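You operate a simulated robot arm through the tools that you are given. There is no shell and no other tool.

You are at the controls of a simulated robot arm. One attempt, no reset.

TASK
Take the knob off the lilac support pad and store it in the small-parts box.
Fine: box lid on the mat while you work, then seated again; support pad in the out tray.

Only the result counts: the job must be done as asked and must still hold three seconds after the hand-in. Knocking over, shifting, dropping, spilling or breaking anything else fails it. A push-on lid holds only when it is set on centred and level and pressed home; a screw cap is set on level and turned clockwise until tight.

THE ROBOT
A 6-joint arm with a two-finger gripper, fixed in place. Base frame: the origin is at the foot of the arm, x ahead of it, y to its left, z up. Readings come in m, rad, newtons and seconds.
Its first joint turns from -2.897 to 2.897 rad. Payload 2.45 kg.
Tool frame: the origin (TCP) lies between the finger pads and is the grasp point; the fingertips stand 0.02 m ahead of it; z points along the fingers, y is the line along which they close. Largest opening 0.14 m; the body of the gripper starts 0.168 m behind the TCP.
Orientation is that of the tool frame in the base frame, as a unit quaternion [x, y, z, w]. With the fingers straight down and closing along the base's y, the tool's x points along the base's -x, its y along +y and its z along -z.

THE INTERFACE
- The arm moves only by the tool jog_arm. Its argument "motion" is a list of rows, each an object (a shift or turn left out is 0, a gripper value left out holds the last) with "offset": the shift along the base's x, y, z in m, a list of three; "rotation": the turn, a rotation vector about the base's x, y, z in rad, a list of three. In form: [{"offset": [dx, dy, dz], "rotation": [wx, wy, wz]}, ...]. A call has 1 to 20 rows; each row is the pose to reach, as a shift and turn from the pose commanded when the call began. "grip" is the opening in per cent of the stroke, from 0 (shut) to 100 (fully open), set as the call begins (left out, the last holds). A row lasts 0.2 s, in which the tool goes at most 0.05 m and 0.15 rad; a call with a longer step from one row to the next is refused whole, and so is a gripper value outside its range. A pose out of reach is approached as far as the arm can. The call stops where the force on the tool passes 40 N (or 10 N more than at its start, if that is more) or the arm is blocked; 0.2 s more then pass. Each finger travels about 0.045 m/s and halts on what it meets, pressing with about 20 N; the grip force reading is that of the motor and also rises with nothing between the fingers. The clock runs only during rows and for 0.2 s after the last one: add rows that repeat a pose to give the fingers time. It gives the time, the measured TCP pose, the force on the tool (base axes), the opening and the grip force at its end, in the units of the frame above (readings bear some noise), with the torque about the TCP (base axes, N m) and any sound that the robot's microphone picked up.
- Cameras (640 x 400 px; columns grow to the right, rows downward): "scene" is fixed at [0.0501, 0.6512, 1.4277]; the picture's right is [-0.36, -0.93, 0.00], its down [-0.49, 0.19, -0.85] and it looks along [0.79, -0.31, -0.53] (base axes); focal length 338 px, centre (320, 200). "wrist" rides on the gripper at [0.078, 0.011, -0.209] in the tool frame; the picture's right is [-0.14, 0.99, 0.00], its down [-0.92, -0.13, -0.37] and it looks along [-0.36, -0.05, 0.93] (tool axes); focal length 280 px, centre (320, 200). There is no depth. A picture from a camera that has moved, and an enlarged one, comes with that camera's place and axes in the base frame and with its lens.
- get_image(camera): a new picture of that camera. It takes no simulated time.
- inspect(camera, box): a new picture of the part [left, top, right, bottom] of that camera's present view, enlarged. It takes no simulated time.
- close_job(): hands the job in; it is judged then, once.

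Places have to be worked out from the pictures, the camera data and where the tool is seen. Open the gripper and draw the arm clear of the work before you hand the job in, unless the task says otherwise.

The tools are called after ">>>" by a JSON object that holds its "method" and its "body". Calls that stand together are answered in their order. jog_arm: Moves the arm, as the interface text tells. Its arguments: {"type":"object","properties":{"motion":{"type":"array","items":{"type":"object","properties":{"offset":{"type":"array","items":{"type":"number"}},"rotation":{"type":"array","items":{"type":"number"}}}}},"grip":{"type":"number"}},"required":["motion"]} The other tools are called the same way: get_image (camera) takes a picture; inspect (camera, box) takes an enlarged picture of a part of a camera's view; close_job () hands the job in.

At the start:

```text
t: 0.0
tool_pos: [0.7106, 0.0376, 0.9988]
ee_rot: [0.0, 1.0, 0.0, 0.0]
wrist_force: [0.0, -0.2, 0.0]
wrist_torque: [0.0, -0.01, 0.02]
finger_gap: 0.14
grasp_force: 0.1
```

scene: 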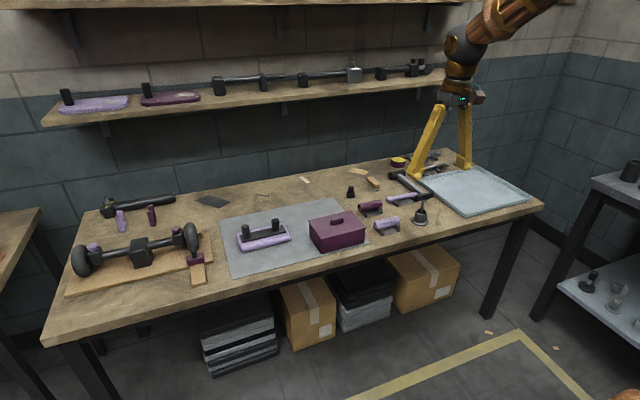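
wrist: 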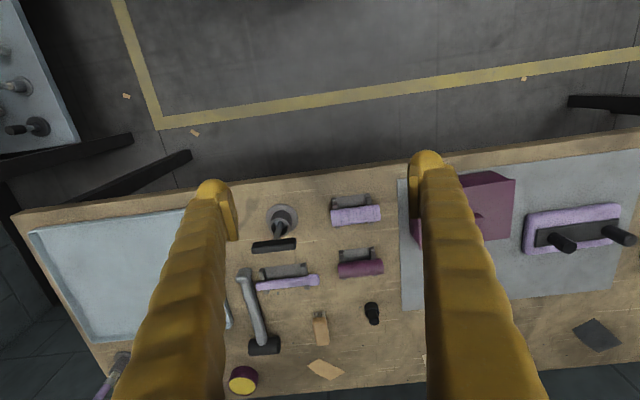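

I start by looking closely at the scene's work area to identify the lilac support pad, knob, box, and out tray.

>>> {"method": "inspect", "body": {"camera": "scene", "box": [210, 180, 370, 280]}}

>>> {"method": "inspect", "body": {"camera": "scene", "box": [330, 140, 550, 277]}}

>>> {"method": "inspect", "body": {"camera": "scene", "box": [60, 180, 220, 300]}}

>>> {"method": "inspect", "body": {"camera": "wrist", "box": [390, 150, 640, 310]}}

>>> {"method": "inspect", "body": {"camera": "wrist", "box": [200, 180, 420, 400]}}

```text
4.00 times, centred on (290, 230) of scene
camera zoom: at [0.0501, 0.6512, 1.4277], right [-0.36, -0.93, 0.0], down [-0.49, 0.19, -0.85], along [0.79, -0.31, -0.53], focal length 1353 px, centre (440, 80)
```

zoom: 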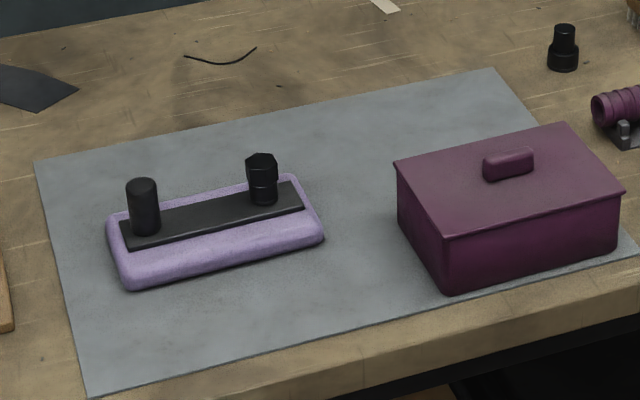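

```text
2.91 times, centred on (440, 208) of scene
camera zoom: at [0.0501, 0.6512, 1.4277], right [-0.36, -0.93, 0.0], down [-0.49, 0.19, -0.85], along [0.79, -0.31, -0.53], focal length 984 px, centre (-29, 175)
```

zoom: 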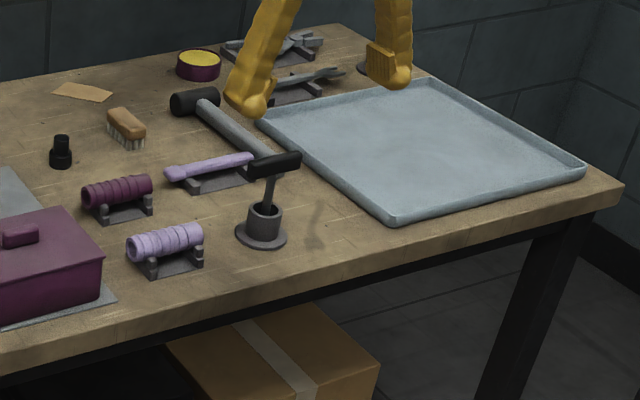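

```text
3.33 times, centred on (140, 240) of scene
camera zoom: at [0.0501, 0.6512, 1.4277], right [-0.36, -0.93, 0.0], down [-0.49, 0.19, -0.85], along [0.79, -0.31, -0.53], focal length 1127 px, centre (920, 67)
```

zoom: 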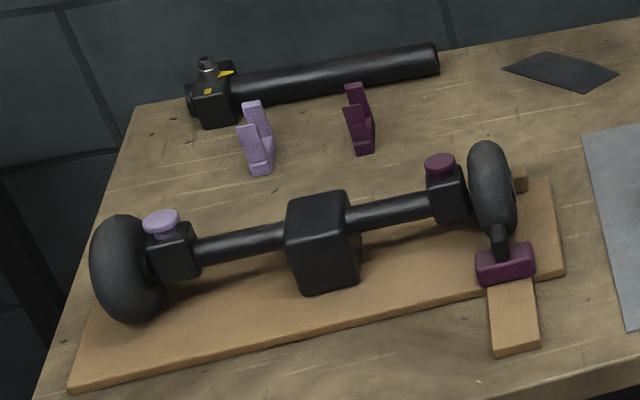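

```text
2.50 times, centred on (515, 230) of wrist
camera zoom: at [0.6323, 0.0477, 1.2077], right [0.14, 0.99, 0.0], down [0.92, -0.13, 0.37], along [0.37, -0.05, -0.93], focal length 701 px, centre (-168, 125)
```

zoom: 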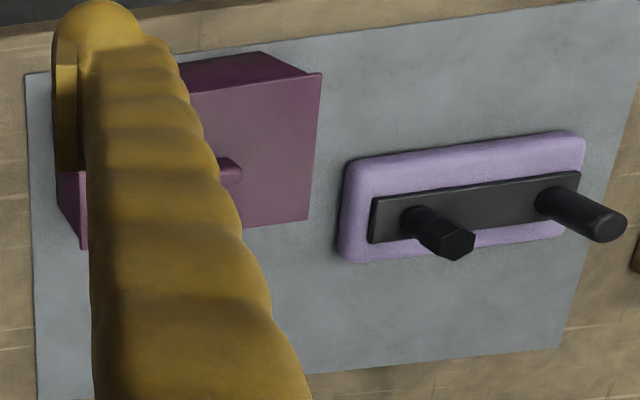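

```text
1.82 times, centred on (310, 290) of wrist
camera zoom: at [0.6323, 0.0477, 1.2077], right [0.14, 0.99, 0.0], down [0.92, -0.13, 0.37], along [0.37, -0.05, -0.93], focal length 510 px, centre (338, 36)
```

zoom: 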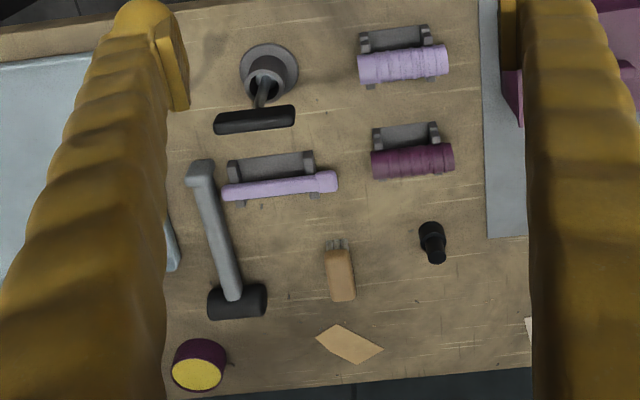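

The pad on the mat carries a black plate with two posts; one is hexagonal and one round. I look at the shelf's finished pads and at closer crops for comparison.

>>> {"method": "inspect", "body": {"camera": "scene", "box": [40, 70, 240, 140]}}

>>> {"method": "inspect", "body": {"camera": "scene", "box": [230, 210, 300, 254]}}

>>> {"method": "inspect", "body": {"camera": "wrist", "box": [510, 190, 640, 270]}}

>>> {"method": "inspect", "body": {"camera": "scene", "box": [200, 50, 450, 110]}}

>>> {"method": "inspect", "body": {"camera": "scene", "box": [540, 150, 640, 350]}}

```text
3.20 times, centred on (140, 105) of scene
camera zoom: at [0.0501, 0.6512, 1.4277], right [-0.36, -0.93, 0.0], down [-0.49, 0.19, -0.85], along [0.79, -0.31, -0.53], focal length 1082 px, centre (896, 504)
```

zoom: 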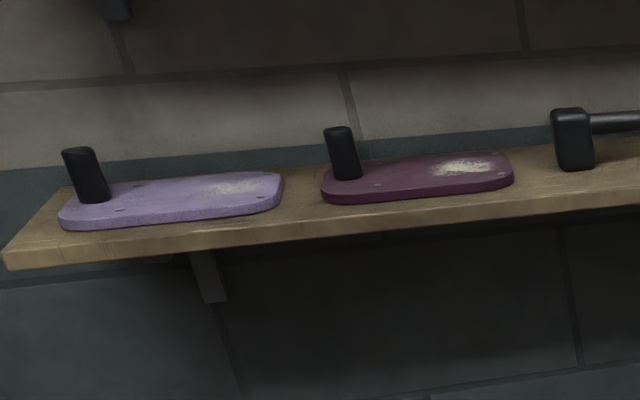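

```text
9.09 times, centred on (265, 232) of scene
camera zoom: at [0.0501, 0.6512, 1.4277], right [-0.36, -0.93, 0.0], down [-0.49, 0.19, -0.85], along [0.79, -0.31, -0.53], focal length 3075 px, centre (820, -91)
```

zoom: 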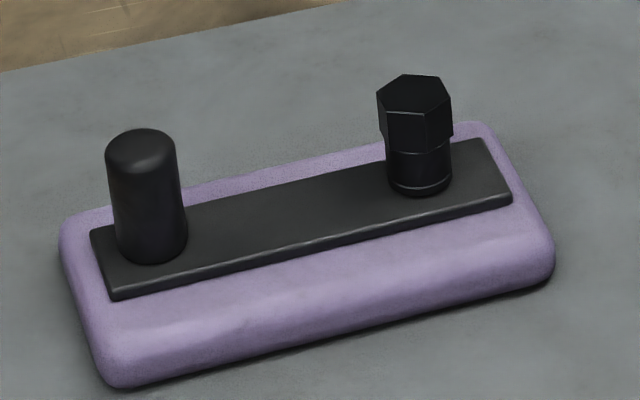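

```text
4.92 times, centred on (575, 230) of wrist
camera zoom: at [0.6323, 0.0477, 1.2077], right [0.14, 0.99, 0.0], down [0.92, -0.13, 0.37], along [0.37, -0.05, -0.93], focal length 1380 px, centre (-935, 52)
```

zoom: 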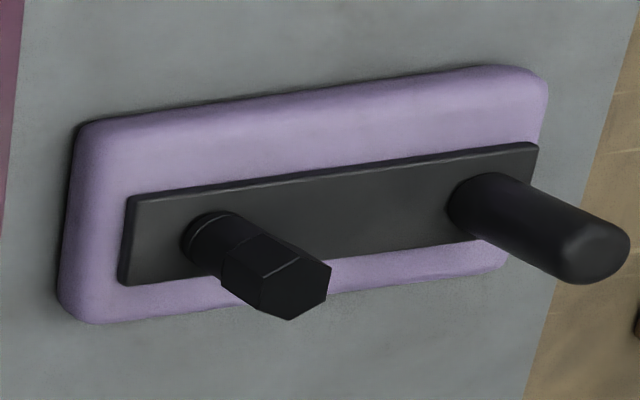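

```text
2.56 times, centred on (325, 80) of scene
camera zoom: at [0.0501, 0.6512, 1.4277], right [-0.36, -0.93, 0.0], down [-0.49, 0.19, -0.85], along [0.79, -0.31, -0.53], focal length 866 px, centre (307, 507)
```

zoom: 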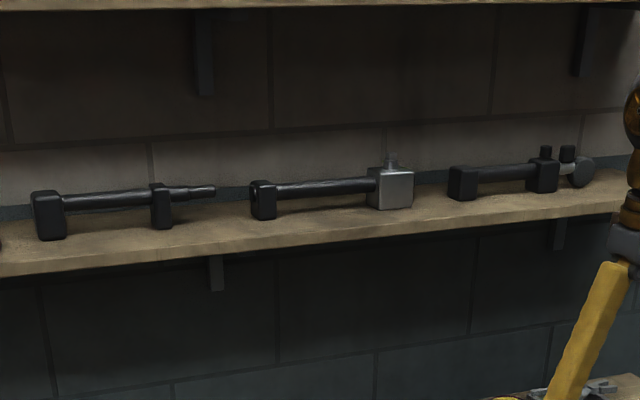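

```text
2.00 times, centred on (590, 250) of scene
camera zoom: at [0.0501, 0.6512, 1.4277], right [-0.36, -0.93, 0.0], down [-0.49, 0.19, -0.85], along [0.79, -0.31, -0.53], focal length 676 px, centre (-220, 100)
```

zoom: 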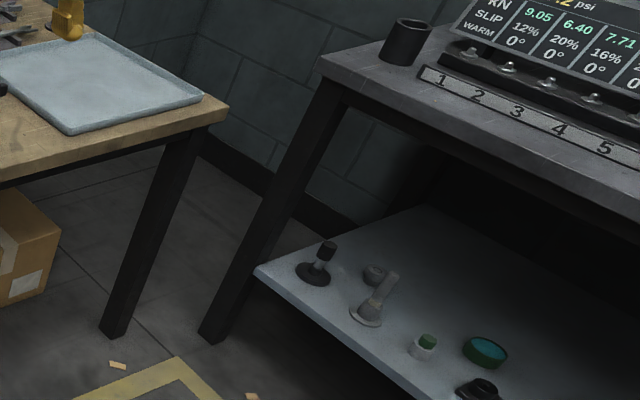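

The hexagonal head (on a round collar) looks like the knob; the rounded post matches the fixed posts on the shelf pads. Table is at z≈0.70, box centre about (0.875, 0.266), pad about (0.96, 0.50). I move at height toward that side to get a better wrist view.

>>> {"method": "jog_arm", "body": {"motion": [{"offset": [0.014, 0.04, 0]}, {"offset": [0.028, 0.08, 0]}, {"offset": [0.042, 0.12, 0]}, {"offset": [0.056, 0.16, 0]}, {"offset": [0.07, 0.2, 0]}, {"offset": [0.084, 0.24, 0]}, {"offset": [0.098, 0.28, 0]}, {"offset": [0.11, 0.32, 0]}, {"offset": [0.11, 0.32, 0]}]}}

>>> {"method": "get_image", "body": {"camera": "wrist"}}

>>> {"method": "get_image", "body": {"camera": "scene"}}

```text
t: 2.0
tool_pos: [0.8192, 0.3589, 1.0003]
ee_rot: [0.0, 1.0, 0.0, 0.002]
wrist_force: [0.5, 0.2, -0.4]
wrist_torque: [-0.02, -0.01, -0.01]
finger_gap: 0.1401
grasp_force: 0.1
```

```text
taken
camera wrist: at [0.7411, 0.3687, 1.2102], right [0.14, 0.99, 0.0], down [0.92, -0.13, 0.37], along [0.37, -0.05, -0.93], focal length 280 px, centre (320, 200)
```

wrist: 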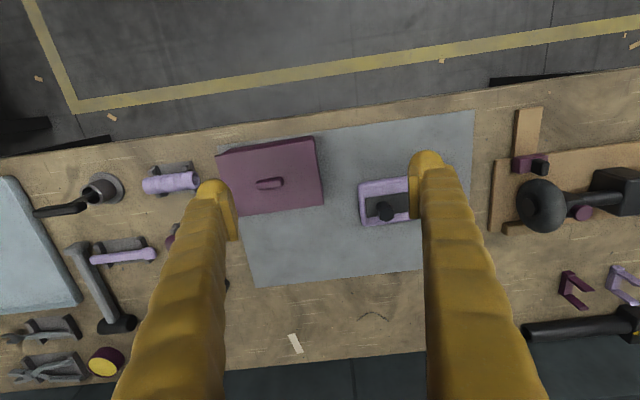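

```text
taken
```

scene: 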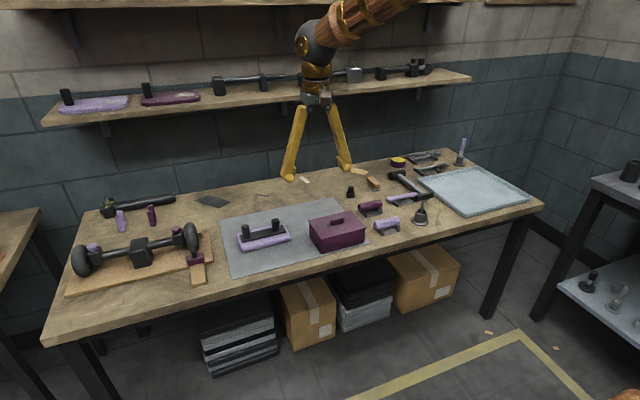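

Box and pad positions check out from this view. Now I test how far out the arm reaches over the pad, staying high.

>>> {"method": "jog_arm", "body": {"motion": [{"offset": [0.03, 0.02, 0]}, {"offset": [0.06, 0.04, 0]}, {"offset": [0.09, 0.06, 0]}, {"offset": [0.12, 0.08, 0]}, {"offset": [0.136, 0.096, 0]}, {"offset": [0.136, 0.096, -0.04]}, {"offset": [0.136, 0.096, -0.08]}, {"offset": [0.136, 0.096, -0.08]}]}}

>>> {"method": "get_image", "body": {"camera": "wrist"}}

```text
t: 3.8
tool_pos: [0.9547, 0.4527, 0.9158]
ee_rot: [0.0, 1.0, 0.0, 0.001]
wrist_force: [-0.5, 0.7, 1.0]
wrist_torque: [-0.01, 0.0, 0.0]
finger_gap: 0.1403
grasp_force: 0.1
```

```text
taken
camera wrist: at [0.8767, 0.4633, 1.1245], right [0.14, 0.99, 0.0], down [0.92, -0.13, 0.37], along [0.37, -0.05, -0.93], focal length 280 px, centre (320, 200)
```

wrist: 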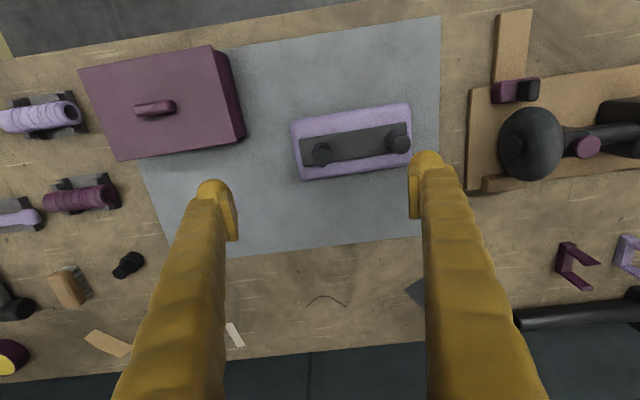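

Reach over the pad is fine at this height. Knob top triangulates to about (0.951, 0.456, 0.780). I zoom in on the pad and box from here.

>>> {"method": "inspect", "body": {"camera": "wrist", "box": [280, 95, 424, 185]}}

>>> {"method": "inspect", "body": {"camera": "wrist", "box": [70, 40, 262, 160]}}

```text
4.44 times, centred on (352, 140) of wrist
camera zoom: at [0.8767, 0.4633, 1.1245], right [0.14, 0.99, 0.0], down [0.92, -0.13, 0.37], along [0.37, -0.05, -0.93], focal length 1246 px, centre (178, 467)
```

zoom: 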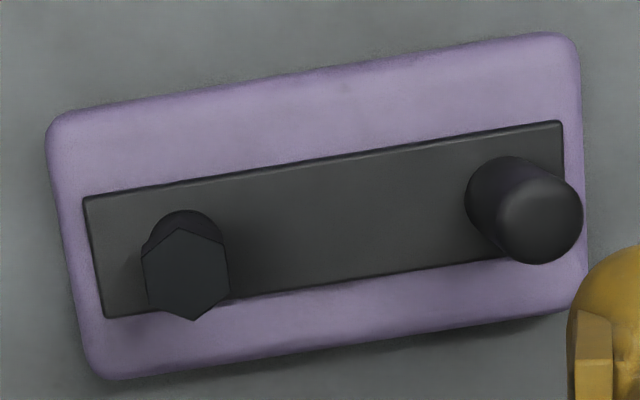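

```text
3.33 times, centred on (166, 100) of wrist
camera zoom: at [0.8767, 0.4633, 1.1245], right [0.14, 0.99, 0.0], down [0.92, -0.13, 0.37], along [0.37, -0.05, -0.93], focal length 935 px, centre (833, 533)
```

zoom: 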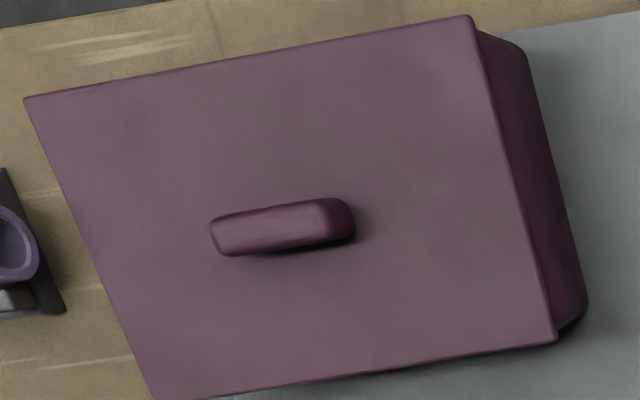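

Knob hex: about 23 mm across flats, centre ≈ (0.957, 0.455), flats facing ±y, top z≈0.775. Lid handle runs along y at about (0.872, 0.270). I start with the lid: move over the handle at z≈0.92, turning +90° about z and narrowing the gripper.

>>> {"method": "jog_arm", "body": {"motion": [{"offset": [-0.007, -0.0155, 0], "rotation": [0, 0, 0.131]}, {"offset": [-0.014, -0.031, 0], "rotation": [0, 0, 0.262]}, {"offset": [-0.021, -0.0465, 0], "rotation": [0, 0, 0.393]}, {"offset": [-0.028, -0.062, 0], "rotation": [0, 0, 0.524]}, {"offset": [-0.035, -0.0775, 0], "rotation": [0, 0, 0.654]}, {"offset": [-0.042, -0.093, 0], "rotation": [0, 0, 0.785]}, {"offset": [-0.049, -0.1085, 0], "rotation": [0, 0, 0.916]}, {"offset": [-0.056, -0.124, 0], "rotation": [0, 0, 1.047]}, {"offset": [-0.063, -0.1395, 0], "rotation": [0, 0, 1.178]}, {"offset": [-0.07, -0.155, 0], "rotation": [0, 0, 1.309]}, {"offset": [-0.077, -0.17, 0], "rotation": [0, 0, 1.44]}, {"offset": [-0.0846, -0.1836, 0], "rotation": [0, 0, 1.5708]}, {"offset": [-0.0846, -0.1836, 0], "rotation": [0, 0, 1.5708]}], "grip": 40}}

>>> {"method": "get_image", "body": {"camera": "wrist"}}

>>> {"method": "get_image", "body": {"camera": "scene"}}

```text
t: 6.6
tool_pos: [0.8716, 0.2716, 0.9176]
ee_rot: [0.708, -0.707, 0.0, -0.001]
wrist_force: [0.1, 0.1, -0.6]
wrist_torque: [0.03, 0.0, 0.02]
finger_gap: 0.0561
grasp_force: 0.0
```

```text
taken
camera wrist: at [0.8613, 0.191, 1.1269], right [-0.99, 0.14, 0.0], down [0.13, 0.92, 0.37], along [0.05, 0.37, -0.93], focal length 280 px, centre (320, 200)
```

wrist: 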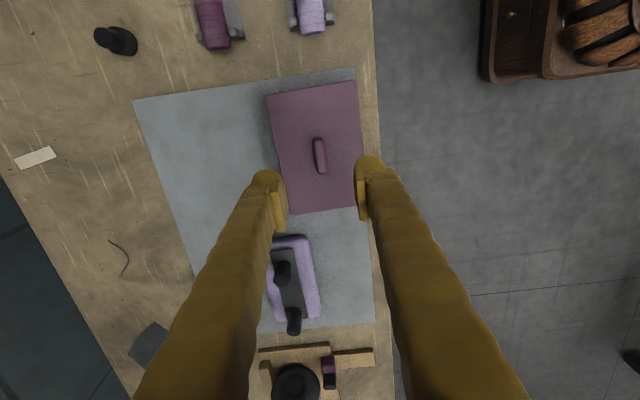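

```text
taken
```

scene: 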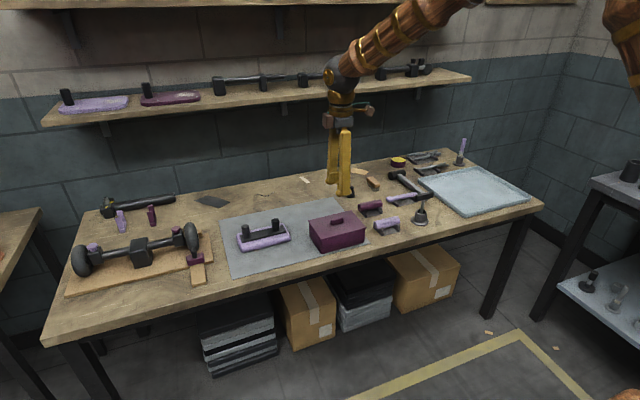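

Handle appears centred near (0.871, 0.268). I zoom in to check its angle and dimensions before descending.

>>> {"method": "inspect", "body": {"camera": "wrist", "box": [256, 75, 384, 225]}}

>>> {"method": "inspect", "body": {"camera": "scene", "box": [300, 200, 380, 260]}}

```text
2.67 times, centred on (320, 150) of wrist
camera zoom: at [0.8613, 0.191, 1.1269], right [-0.99, 0.14, 0.0], down [0.13, 0.92, 0.37], along [0.05, 0.37, -0.93], focal length 748 px, centre (320, 333)
```

zoom: 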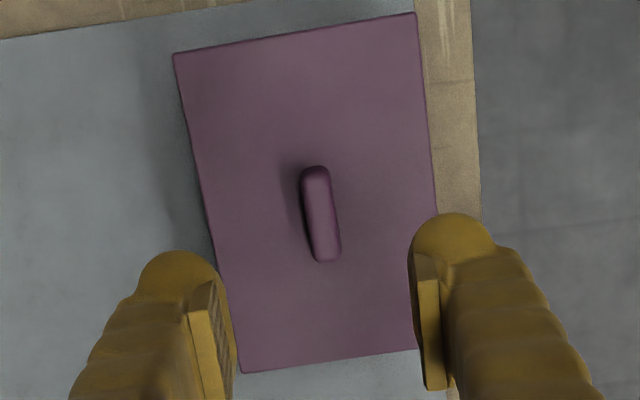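

```text
6.67 times, centred on (340, 230) of scene
camera zoom: at [0.0501, 0.6512, 1.4277], right [-0.36, -0.93, 0.0], down [-0.49, 0.19, -0.85], along [0.79, -0.31, -0.53], focal length 2255 px, centre (187, 0)
```

zoom: 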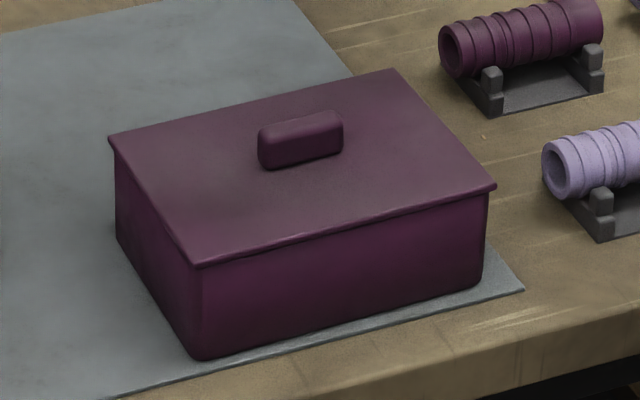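

Handle is 45 × 12 mm, aligned with y, lid top ≈ z 0.770. I descend to TCP z≈0.796 with fingers straddling the handle.

>>> {"method": "jog_arm", "body": {"motion": [{"offset": [-0.0005, -0.001, -0.03]}, {"offset": [-0.0005, -0.001, -0.06]}, {"offset": [-0.0005, -0.001, -0.085]}, {"offset": [-0.0005, -0.001, -0.1]}, {"offset": [-0.0005, -0.001, -0.112]}, {"offset": [-0.0005, -0.001, -0.118]}, {"offset": [-0.0005, -0.001, -0.122]}, {"offset": [-0.0005, -0.001, -0.122]}]}}

>>> {"method": "inspect", "body": {"camera": "scene", "box": [300, 190, 380, 250]}}

>>> {"method": "get_image", "body": {"camera": "wrist"}}

```text
t: 8.4
tool_pos: [0.871, 0.269, 0.7965]
ee_rot: [0.707, -0.707, -0.001, -0.001]
wrist_force: [-0.3, 0.5, 0.3]
wrist_torque: [-0.02, 0.0, -0.02]
finger_gap: 0.0559
grasp_force: 0.0
```

```text
6.67 times, centred on (340, 220) of scene
camera zoom: at [0.0501, 0.6512, 1.4277], right [-0.36, -0.93, 0.0], down [-0.49, 0.19, -0.85], along [0.79, -0.31, -0.53], focal length 2255 px, centre (187, 67)
```

zoom: 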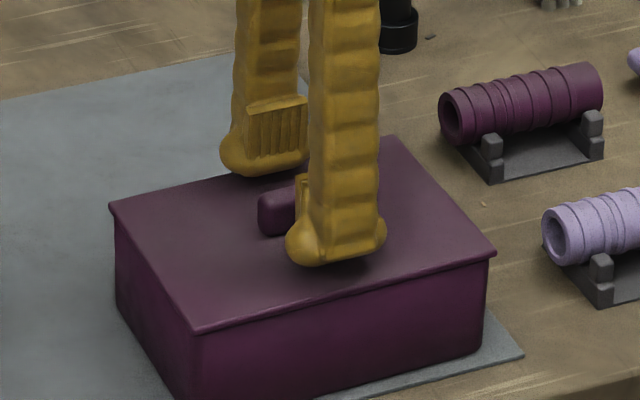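

```text
taken
camera wrist: at [0.8604, 0.1906, 1.005], right [-0.99, 0.14, 0.0], down [0.13, 0.92, 0.37], along [0.05, 0.37, -0.93], focal length 280 px, centre (320, 200)
```

wrist: 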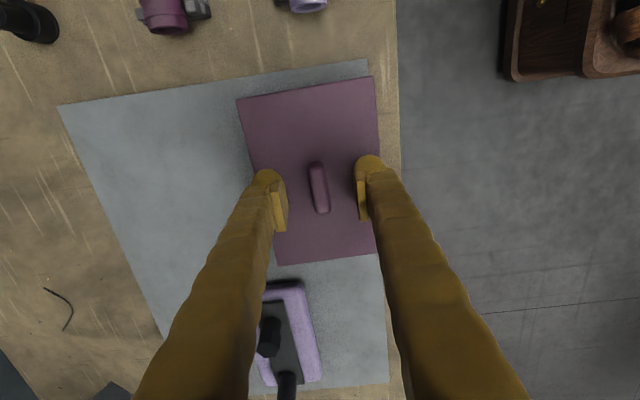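

Fingertips are just above the lid, straddling the handle. I lower 3 mm and close on the handle.

>>> {"method": "jog_arm", "body": {"motion": [{"offset": [0, 0, -0.003]}, {"offset": [0, 0, -0.003]}]}}

>>> {"method": "jog_arm", "body": {"motion": [{"offset": [0, 0, 0]}, {"offset": [0, 0, 0]}, {"offset": [0, 0, 0]}, {"offset": [0, 0, 0]}, {"offset": [0, 0, 0]}], "grip": 0}}

>>> {"method": "inspect", "body": {"camera": "scene", "box": [300, 190, 380, 250]}}

```text
t: 9.0
tool_pos: [0.8707, 0.2697, 0.7937]
ee_rot: [-0.707, 0.707, 0.001, 0.0]
wrist_force: [-0.1, -1.0, 0.1]
wrist_torque: [-0.01, 0.02, -0.04]
finger_gap: 0.056
grasp_force: 0.0
```

```text
t: 10.2
tool_pos: [0.8704, 0.2676, 0.7939]
ee_rot: [0.707, -0.707, 0.0, -0.001]
wrist_force: [0.3, 0.4, -0.3]
wrist_torque: [-0.02, 0.0, -0.04]
finger_gap: 0.0124
grasp_force: 19.5
```

```text
6.67 times, centred on (340, 220) of scene
camera zoom: at [0.0501, 0.6512, 1.4277], right [-0.36, -0.93, 0.0], down [-0.49, 0.19, -0.85], along [0.79, -0.31, -0.53], focal length 2255 px, centre (187, 67)
```

zoom: 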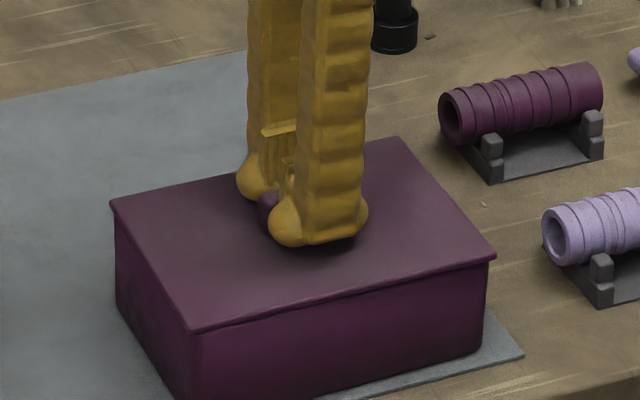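

Handle is gripped (12.4 mm) with the box not moved. I lift slowly in small steps and watch the force.

>>> {"method": "jog_arm", "body": {"motion": [{"offset": [0, 0, 0.001]}, {"offset": [0, 0, 0.002]}, {"offset": [0, 0, 0.003]}, {"offset": [0, 0, 0.004]}, {"offset": [0, 0, 0.005]}]}}

>>> {"method": "inspect", "body": {"camera": "scene", "box": [300, 190, 380, 250]}}

```text
t: 11.4
tool_pos: [0.8702, 0.2688, 0.7996]
ee_rot: [-0.707, 0.707, 0.0, 0.002]
wrist_force: [-0.4, 0.1, 0.9]
wrist_torque: [-0.01, 0.03, 0.01]
finger_gap: 0.0127
grasp_force: 20.6
```

```text
6.67 times, centred on (340, 220) of scene
camera zoom: at [0.0501, 0.6512, 1.4277], right [-0.36, -0.93, 0.0], down [-0.49, 0.19, -0.85], along [0.79, -0.31, -0.53], focal length 2255 px, centre (187, 67)
```

zoom: 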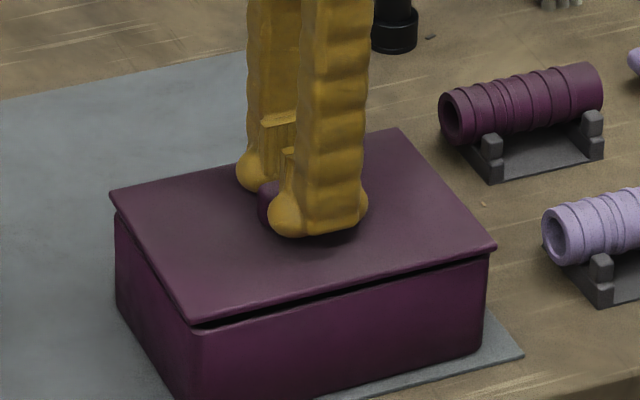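

The lid comes away freely and level. I lift it about 9 cm and look inside and under.

>>> {"method": "jog_arm", "body": {"motion": [{"offset": [0, 0, 0.01]}, {"offset": [0, 0, 0.03]}, {"offset": [0, 0, 0.06]}, {"offset": [0, 0, 0.09]}, {"offset": [0, 0, 0.11]}, {"offset": [0, 0, 0.11]}]}}

>>> {"method": "inspect", "body": {"camera": "scene", "box": [290, 160, 390, 260]}}

>>> {"method": "get_image", "body": {"camera": "wrist"}}

```text
t: 12.8
tool_pos: [0.8691, 0.2688, 0.9099]
ee_rot: [-0.707, 0.707, 0.002, 0.001]
wrist_force: [0.6, 1.0, 0.1]
wrist_torque: [0.0, 0.0, 0.04]
finger_gap: 0.0129
grasp_force: 20.0
```

```text
4.00 times, centred on (340, 210) of scene
camera zoom: at [0.0501, 0.6512, 1.4277], right [-0.36, -0.93, 0.0], down [-0.49, 0.19, -0.85], along [0.79, -0.31, -0.53], focal length 1353 px, centre (240, 160)
```

zoom: 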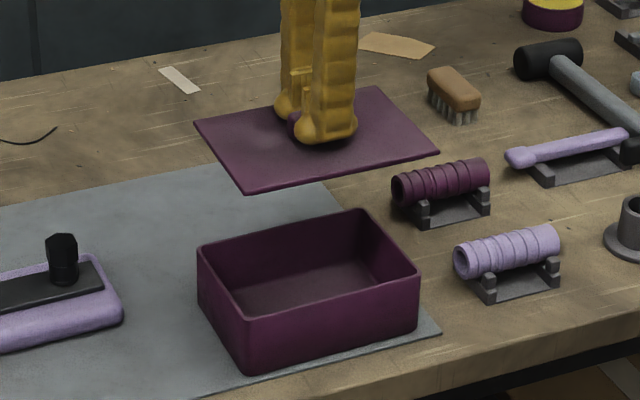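

```text
taken
camera wrist: at [0.8591, 0.1887, 1.119], right [-0.99, 0.14, 0.0], down [0.13, 0.92, 0.37], along [0.05, 0.37, -0.93], focal length 280 px, centre (320, 200)
```

wrist: 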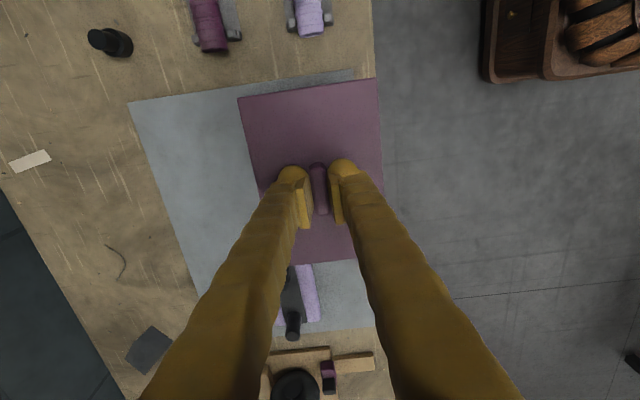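

The box is empty. I carry the lid back over the free mat behind the box, to about (1.00, 0.28).

>>> {"method": "jog_arm", "body": {"motion": [{"offset": [0.03, 0.003, 0]}, {"offset": [0.06, 0.006, 0]}, {"offset": [0.09, 0.009, 0]}, {"offset": [0.12, 0.011, 0]}, {"offset": [0.131, 0.011, 0]}, {"offset": [0.131, 0.011, -0.03]}, {"offset": [0.131, 0.011, -0.06]}, {"offset": [0.131, 0.011, -0.09]}, {"offset": [0.131, 0.011, -0.12]}, {"offset": [0.131, 0.011, -0.14]}, {"offset": [0.131, 0.011, -0.14]}]}}

>>> {"method": "inspect", "body": {"camera": "scene", "box": [260, 160, 380, 260]}}

>>> {"method": "get_image", "body": {"camera": "wrist"}}

```text
t: 15.2
tool_pos: [1.0017, 0.2795, 0.7674]
ee_rot: [0.708, -0.707, 0.0, -0.001]
wrist_force: [0.2, 0.3, 0.2]
wrist_torque: [0.0, -0.01, 0.0]
finger_gap: 0.0129
grasp_force: 19.6
```

```text
4.00 times, centred on (320, 210) of scene
camera zoom: at [0.0501, 0.6512, 1.4277], right [-0.36, -0.93, 0.0], down [-0.49, 0.19, -0.85], along [0.79, -0.31, -0.53], focal length 1353 px, centre (320, 160)
```

zoom: 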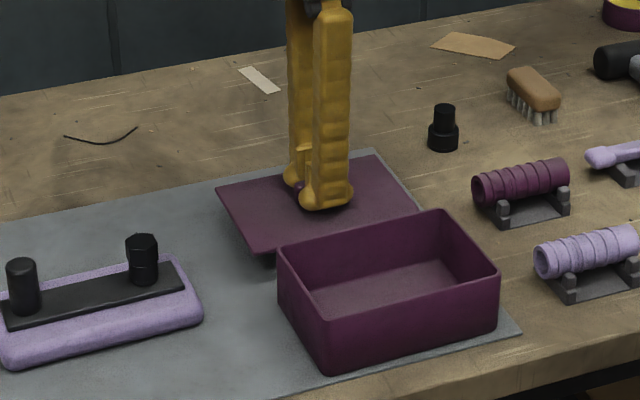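

```text
taken
camera wrist: at [0.9919, 0.2011, 0.9778], right [-0.99, 0.14, 0.0], down [0.13, 0.92, 0.37], along [0.05, 0.37, -0.93], focal length 280 px, centre (320, 200)
```

wrist: 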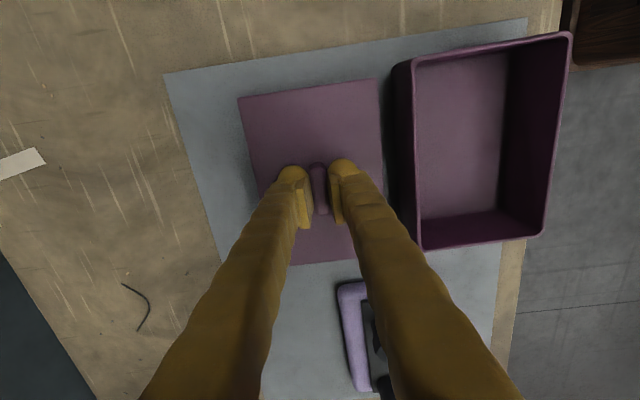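

Reach is fine, and the lid is over clear mat about 2 cm behind the box. I lower further toward the mat.

>>> {"method": "jog_arm", "body": {"motion": [{"offset": [0, 0, -0.01]}, {"offset": [0, 0, -0.02]}, {"offset": [0, 0, -0.025]}, {"offset": [0, 0, -0.025]}]}}

>>> {"method": "inspect", "body": {"camera": "scene", "box": [300, 190, 360, 235]}}

```text
t: 16.2
tool_pos: [1.0009, 0.2788, 0.7442]
ee_rot: [0.707, -0.707, -0.001, 0.0]
wrist_force: [0.2, 0.7, 0.6]
wrist_torque: [-0.05, -0.01, 0.03]
finger_gap: 0.013
grasp_force: 19.8
```

```text
8.89 times, centred on (330, 212) of scene
camera zoom: at [0.0501, 0.6512, 1.4277], right [-0.36, -0.93, 0.0], down [-0.49, 0.19, -0.85], along [0.79, -0.31, -0.53], focal length 3006 px, centre (231, 89)
```

zoom: 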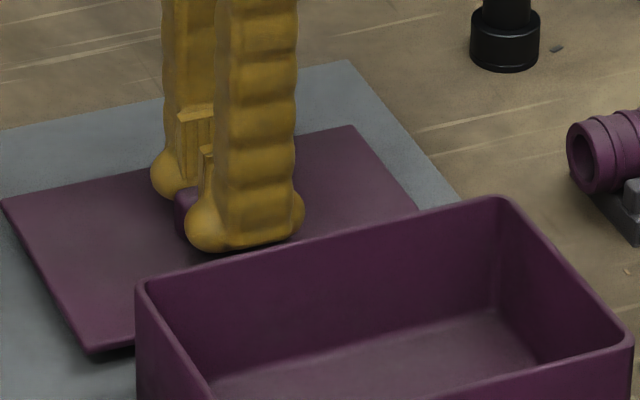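

A small gap and shadow remain under the lid. I go down in 2 mm steps and watch for contact.

>>> {"method": "jog_arm", "body": {"motion": [{"offset": [0, 0, -0.002]}, {"offset": [0, 0, -0.004]}, {"offset": [0, 0, -0.006]}, {"offset": [0, 0, -0.006]}]}}

>>> {"method": "inspect", "body": {"camera": "scene", "box": [295, 195, 345, 235]}}

```text
t: 17.2
tool_pos: [1.0016, 0.2812, 0.7388]
ee_rot: [0.707, -0.707, 0.0, -0.001]
wrist_force: [1.6, -2.1, 16.5]
wrist_torque: [0.02, 0.02, -0.04]
finger_gap: 0.0126
grasp_force: 20.5
```

```text
10.00 times, centred on (320, 215) of scene
camera zoom: at [0.0501, 0.6512, 1.4277], right [-0.36, -0.93, 0.0], down [-0.49, 0.19, -0.85], along [0.79, -0.31, -0.53], focal length 3382 px, centre (320, 50)
```

zoom: 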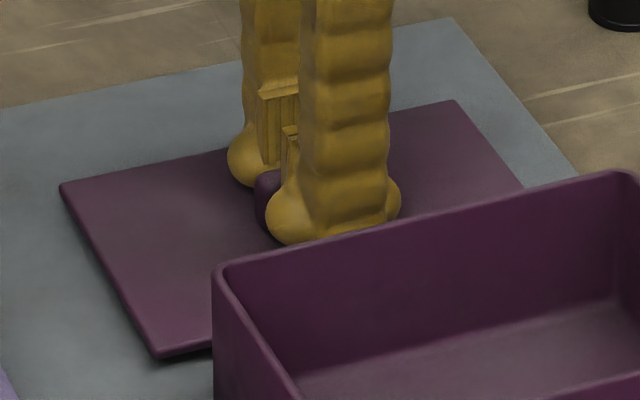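

Contact at about 16 N with the lid resting on the mat. I ease off 1 mm and then open the gripper partially.

>>> {"method": "jog_arm", "body": {"motion": [{"offset": [0, 0, 0.001]}, {"offset": [0, 0, 0.001]}]}}

>>> {"method": "jog_arm", "body": {"motion": [{"offset": [0, 0, 0]}, {"offset": [0, 0, 0]}, {"offset": [0, 0, 0]}, {"offset": [0, 0, 0]}], "grip": 35}}

>>> {"method": "inspect", "body": {"camera": "scene", "box": [280, 185, 360, 245]}}

```text
t: 17.8
tool_pos: [1.0004, 0.2793, 0.7395]
ee_rot: [0.707, -0.707, -0.001, -0.001]
wrist_force: [0.6, 2.5, 7.8]
wrist_torque: [0.13, -0.01, 0.0]
finger_gap: 0.0127
grasp_force: 19.7
```

```text
t: 18.8
tool_pos: [1.001, 0.2791, 0.7387]
ee_rot: [0.707, -0.707, -0.001, -0.001]
wrist_force: [0.0, -0.5, 0.5]
wrist_torque: [0.01, 0.01, -0.02]
finger_gap: 0.0489
grasp_force: 0.0
```

```text
6.67 times, centred on (320, 215) of scene
camera zoom: at [0.0501, 0.6512, 1.4277], right [-0.36, -0.93, 0.0], down [-0.49, 0.19, -0.85], along [0.79, -0.31, -0.53], focal length 2255 px, centre (320, 100)
```

zoom: 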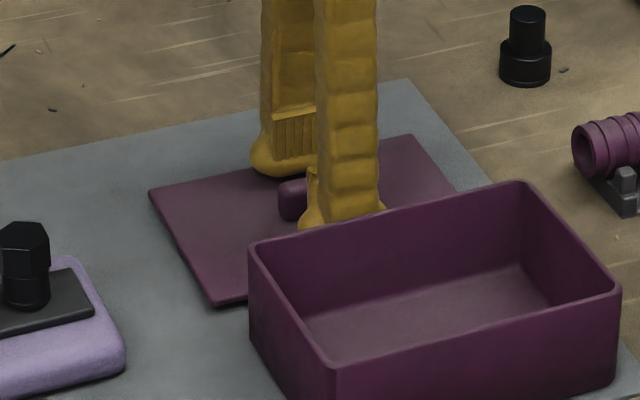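

Lid is released and flat on the mat. I raise and move over the knob at about (0.957, 0.455), turning back so the fingers close along y on the hex flats.

>>> {"method": "jog_arm", "body": {"motion": [{"offset": [0, 0, 0.02]}, {"offset": [0, 0, 0.06]}, {"offset": [0, 0, 0.1]}, {"offset": [0, 0, 0.14]}, {"offset": [-0.004, 0.016, 0.14], "rotation": [0, 0, -0.143]}, {"offset": [-0.008, 0.032, 0.14], "rotation": [0, 0, -0.286]}, {"offset": [-0.012, 0.048, 0.14], "rotation": [0, 0, -0.428]}, {"offset": [-0.016, 0.064, 0.14], "rotation": [0, 0, -0.571]}, {"offset": [-0.02, 0.08, 0.14], "rotation": [0, 0, -0.714]}, {"offset": [-0.024, 0.096, 0.14], "rotation": [0, 0, -0.857]}, {"offset": [-0.028, 0.112, 0.14], "rotation": [0, 0, -1.0]}, {"offset": [-0.032, 0.128, 0.14], "rotation": [0, 0, -1.142]}, {"offset": [-0.036, 0.144, 0.14], "rotation": [0, 0, -1.285]}, {"offset": [-0.04, 0.16, 0.14], "rotation": [0, 0, -1.428]}, {"offset": [-0.0455, 0.175, 0.14], "rotation": [0, 0, -1.5708]}, {"offset": [-0.0455, 0.175, 0.14], "rotation": [0, 0, -1.5708]}], "grip": 40}}

>>> {"method": "get_image", "body": {"camera": "wrist"}}

>>> {"method": "inspect", "body": {"camera": "wrist", "box": [260, 100, 420, 200]}}

>>> {"method": "inspect", "body": {"camera": "scene", "box": [230, 200, 310, 260]}}

```text
t: 22.2
tool_pos: [0.9545, 0.454, 0.8778]
ee_rot: [0.001, 1.0, 0.0, 0.001]
wrist_force: [0.5, 0.1, 0.7]
wrist_torque: [-0.02, 0.0, 0.01]
finger_gap: 0.056
grasp_force: 0.1
```

```text
taken
camera wrist: at [0.8784, 0.465, 1.0861], right [0.14, 0.99, 0.0], down [0.92, -0.13, 0.37], along [0.37, -0.05, -0.93], focal length 280 px, centre (320, 200)
```

wrist: 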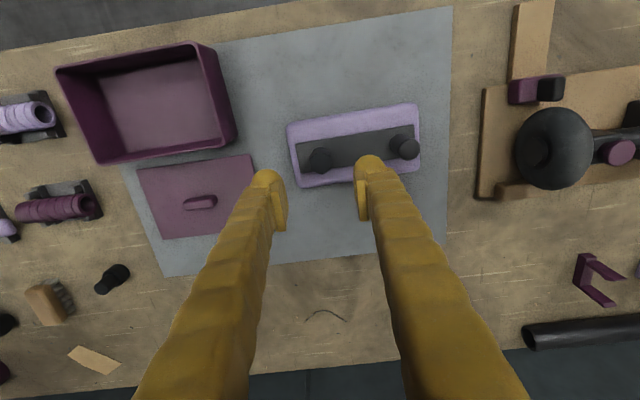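

```text
4.00 times, centred on (340, 150) of wrist
camera zoom: at [0.8784, 0.465, 1.0861], right [0.14, 0.99, 0.0], down [0.92, -0.13, 0.37], along [0.37, -0.05, -0.93], focal length 1122 px, centre (240, 400)
```

zoom: 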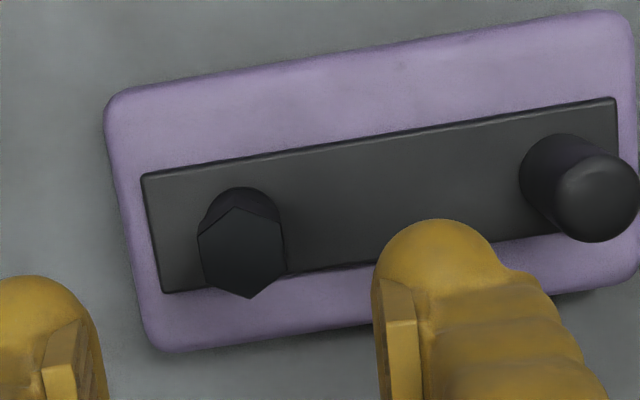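

```text
6.67 times, centred on (270, 230) of scene
camera zoom: at [0.0501, 0.6512, 1.4277], right [-0.36, -0.93, 0.0], down [-0.49, 0.19, -0.85], along [0.79, -0.31, -0.53], focal length 2255 px, centre (653, 0)
```

zoom: 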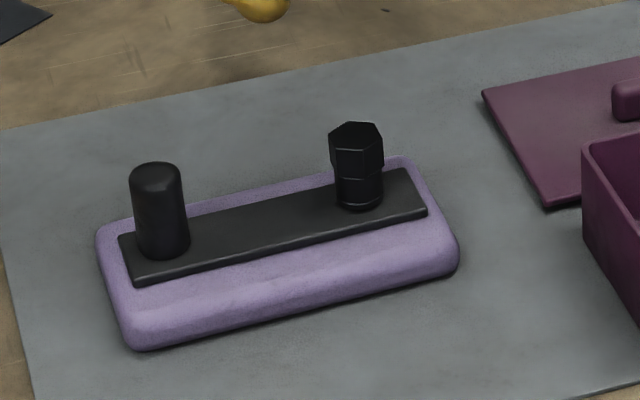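

The hex is centred at about (0.958, 0.455) with flats aligned to the fingers; the plate top is at z≈0.736. I descend to TCP z≈0.767 with fingers straddling the knob.

>>> {"method": "jog_arm", "body": {"motion": [{"offset": [0.001, 0, -0.04]}, {"offset": [0.001, 0, -0.07]}, {"offset": [0.001, 0, -0.09]}, {"offset": [0.001, 0, -0.1]}, {"offset": [0.001, 0, -0.107]}, {"offset": [0.001, 0, -0.112]}, {"offset": [0.001, 0, -0.112]}]}}

>>> {"method": "inspect", "body": {"camera": "scene", "box": [230, 200, 310, 260]}}

>>> {"method": "inspect", "body": {"camera": "wrist", "box": [240, 120, 400, 240]}}

```text
t: 23.8
tool_pos: [0.958, 0.4543, 0.7672]
ee_rot: [-0.001, 1.0, 0.0, 0.0]
wrist_force: [-0.3, -0.2, -0.2]
wrist_torque: [-0.01, 0.0, 0.03]
finger_gap: 0.056
grasp_force: 0.0
```

```text
6.67 times, centred on (270, 230) of scene
camera zoom: at [0.0501, 0.6512, 1.4277], right [-0.36, -0.93, 0.0], down [-0.49, 0.19, -0.85], along [0.79, -0.31, -0.53], focal length 2255 px, centre (653, 0)
```

zoom: 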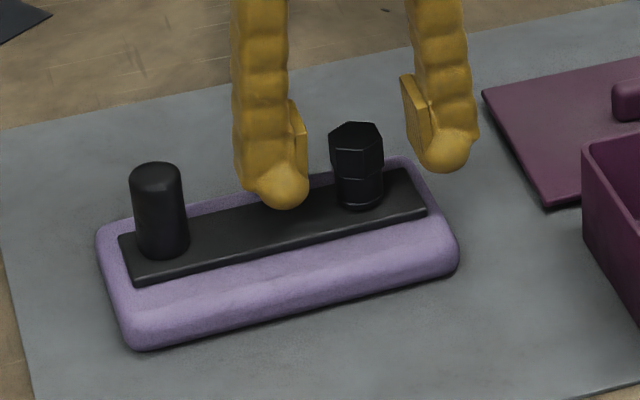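

```text
3.33 times, centred on (320, 180) of wrist
camera zoom: at [0.8802, 0.4644, 0.9762], right [0.14, 0.99, 0.0], down [0.92, -0.13, 0.37], along [0.37, -0.05, -0.93], focal length 935 px, centre (320, 267)
```

zoom: 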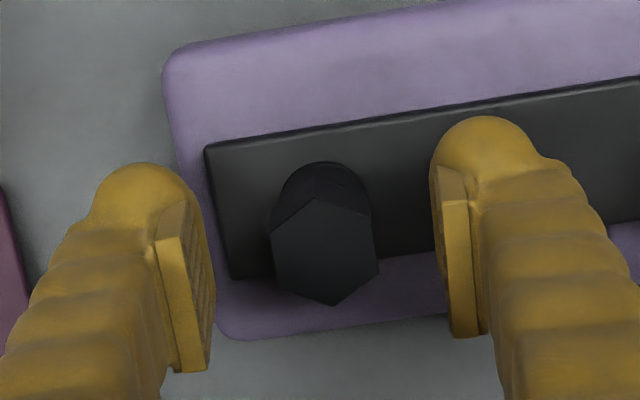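

The knob sits between the finger pads. I close on the hex flats.

>>> {"method": "jog_arm", "body": {"motion": [{"offset": [0, 0, 0]}, {"offset": [0, 0, 0]}, {"offset": [0, 0, 0]}, {"offset": [0, 0, 0]}, {"offset": [0, 0, 0]}], "grip": 0}}

>>> {"method": "inspect", "body": {"camera": "scene", "box": [230, 200, 310, 260]}}

>>> {"method": "inspect", "body": {"camera": "wrist", "box": [240, 120, 400, 240]}}

```text
t: 25.0
tool_pos: [0.9589, 0.4545, 0.7679]
ee_rot: [0.0, 1.0, 0.001, 0.001]
wrist_force: [-0.6, 3.1, 4.0]
wrist_torque: [0.03, 0.02, 0.05]
finger_gap: 0.0229
grasp_force: 19.7
```

```text
6.67 times, centred on (270, 230) of scene
camera zoom: at [0.0501, 0.6512, 1.4277], right [-0.36, -0.93, 0.0], down [-0.49, 0.19, -0.85], along [0.79, -0.31, -0.53], focal length 2255 px, centre (653, 0)
```

zoom: 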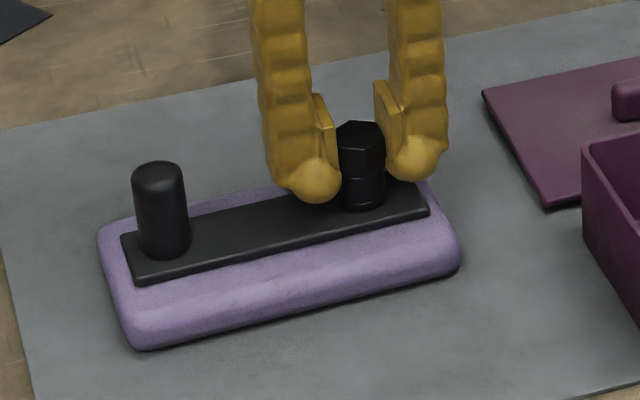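

```text
3.33 times, centred on (320, 180) of wrist
camera zoom: at [0.8801, 0.4645, 0.9765], right [0.14, 0.99, 0.0], down [0.92, -0.13, 0.37], along [0.37, -0.05, -0.93], focal length 935 px, centre (320, 267)
```

zoom: 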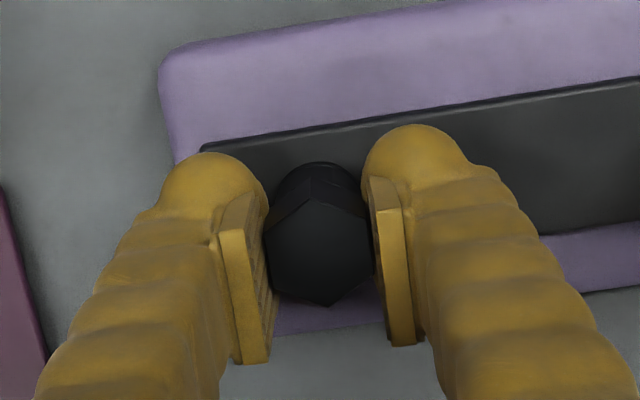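

Gripped at 22.9 mm across the flats. I try a small counter-clockwise turn (0.3 rad) and watch torque and the pad.

>>> {"method": "jog_arm", "body": {"motion": [{"offset": [0, 0, 0], "rotation": [0, 0, 0.05]}, {"offset": [0, 0, 0], "rotation": [0, 0, 0.1]}, {"offset": [0, 0, 0], "rotation": [0, 0, 0.15]}, {"offset": [0, 0, 0], "rotation": [0, 0, 0.2]}, {"offset": [0, 0, 0], "rotation": [0, 0, 0.25]}, {"offset": [0, 0, 0], "rotation": [0, 0, 0.3]}]}}

>>> {"method": "inspect", "body": {"camera": "scene", "box": [230, 200, 310, 260]}}

>>> {"method": "inspect", "body": {"camera": "wrist", "box": [240, 120, 400, 240]}}

```text
t: 26.4
tool_pos: [0.9584, 0.4551, 0.7668]
ee_rot: [-0.149, 0.989, -0.001, 0.001]
wrist_force: [5.6, -7.7, 13.8]
wrist_torque: [-0.15, -0.06, -0.08]
finger_gap: 0.0228
grasp_force: 19.9
```

```text
6.67 times, centred on (270, 230) of scene
camera zoom: at [0.0501, 0.6512, 1.4277], right [-0.36, -0.93, 0.0], down [-0.49, 0.19, -0.85], along [0.79, -0.31, -0.53], focal length 2255 px, centre (653, 0)
```

zoom: 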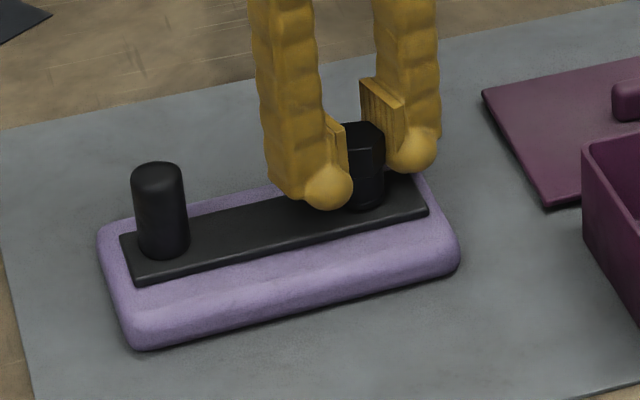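

```text
3.33 times, centred on (320, 180) of wrist
camera zoom: at [0.8805, 0.4417, 0.976], right [-0.16, 0.99, 0.0], down [0.92, 0.15, 0.37], along [0.37, 0.06, -0.93], focal length 935 px, centre (320, 267)
```

zoom: 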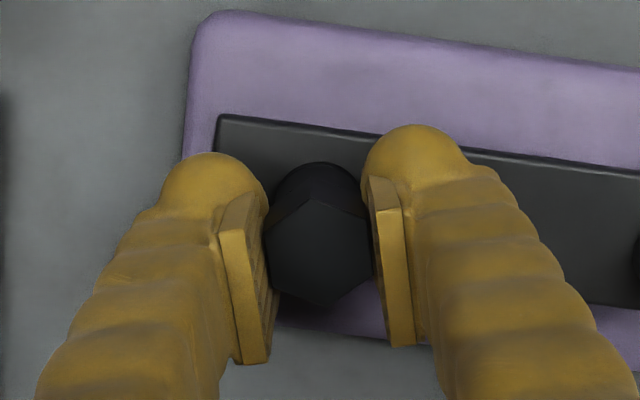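

The knob turned relative to the pad while the pad stayed put, and an upward force of about 14 N built up, so it is threaded and rising. I ease up slightly and continue unscrewing with a slow rise.

>>> {"method": "jog_arm", "body": {"motion": [{"offset": [0, 0, 0.0005]}, {"offset": [0, 0, 0.0005]}]}}

>>> {"method": "jog_arm", "body": {"motion": [{"offset": [0, 0, 0.0002], "rotation": [0, 0, 0.1]}, {"offset": [0, 0, 0.0004], "rotation": [0, 0, 0.2]}, {"offset": [0, 0, 0.0006], "rotation": [0, 0, 0.3]}, {"offset": [0, 0, 0.0006], "rotation": [0, 0, 0.3]}]}}

```text
t: 27.0
tool_pos: [0.9573, 0.4551, 0.7663]
ee_rot: [-0.15, 0.989, 0.0, 0.001]
wrist_force: [7.1, -1.1, 12.5]
wrist_torque: [-0.07, -0.1, 0.03]
finger_gap: 0.0227
grasp_force: 20.3
```

```text
t: 28.0
tool_pos: [0.9569, 0.4542, 0.7679]
ee_rot: [-0.295, 0.955, -0.001, 0.0]
wrist_force: [-0.9, 0.2, 0.1]
wrist_torque: [0.01, 0.02, 0.02]
finger_gap: 0.0228
grasp_force: 20.3
```

Force has dropped to zero. I turn another 0.6 rad without raising to see how the force develops.

>>> {"method": "jog_arm", "body": {"motion": [{"offset": [0, 0, 0], "rotation": [0, 0, 0.1]}, {"offset": [0, 0, 0], "rotation": [0, 0, 0.2]}, {"offset": [0, 0, 0], "rotation": [0, 0, 0.3]}, {"offset": [0, 0, 0], "rotation": [0, 0, 0.4]}, {"offset": [0, 0, 0], "rotation": [0, 0, 0.5]}, {"offset": [0, 0, 0], "rotation": [0, 0, 0.6]}, {"offset": [0, 0, 0], "rotation": [0, 0, 0.6]}]}}

>>> {"method": "inspect", "body": {"camera": "scene", "box": [230, 200, 310, 260]}}

>>> {"method": "inspect", "body": {"camera": "wrist", "box": [240, 120, 400, 240]}}

```text
t: 29.6
tool_pos: [0.9563, 0.4542, 0.767]
ee_rot: [-0.565, 0.825, -0.001, 0.0]
wrist_force: [-1.1, -2.9, -0.2]
wrist_torque: [-0.07, 0.02, 0.0]
finger_gap: 0.0225
grasp_force: 20.0
```

```text
6.67 times, centred on (270, 230) of scene
camera zoom: at [0.0501, 0.6512, 1.4277], right [-0.36, -0.93, 0.0], down [-0.49, 0.19, -0.85], along [0.79, -0.31, -0.53], focal length 2255 px, centre (653, 0)
```

zoom: 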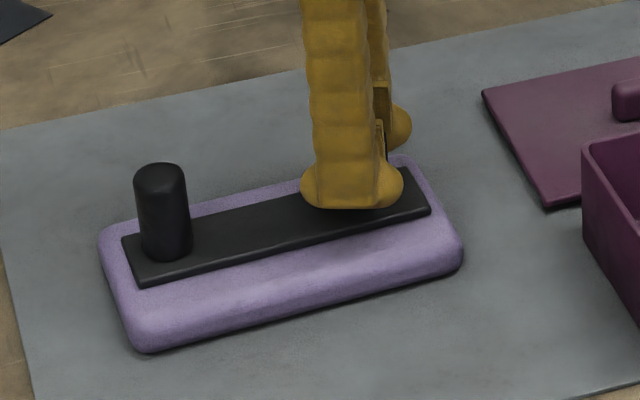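

```text
3.33 times, centred on (320, 180) of wrist
camera zoom: at [0.9195, 0.3852, 0.9772], right [-0.87, 0.49, 0.0], down [0.45, 0.81, 0.37], along [0.18, 0.32, -0.93], focal length 935 px, centre (320, 267)
```

zoom: 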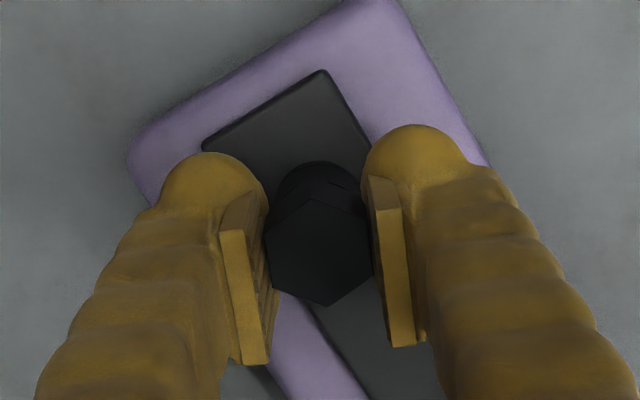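

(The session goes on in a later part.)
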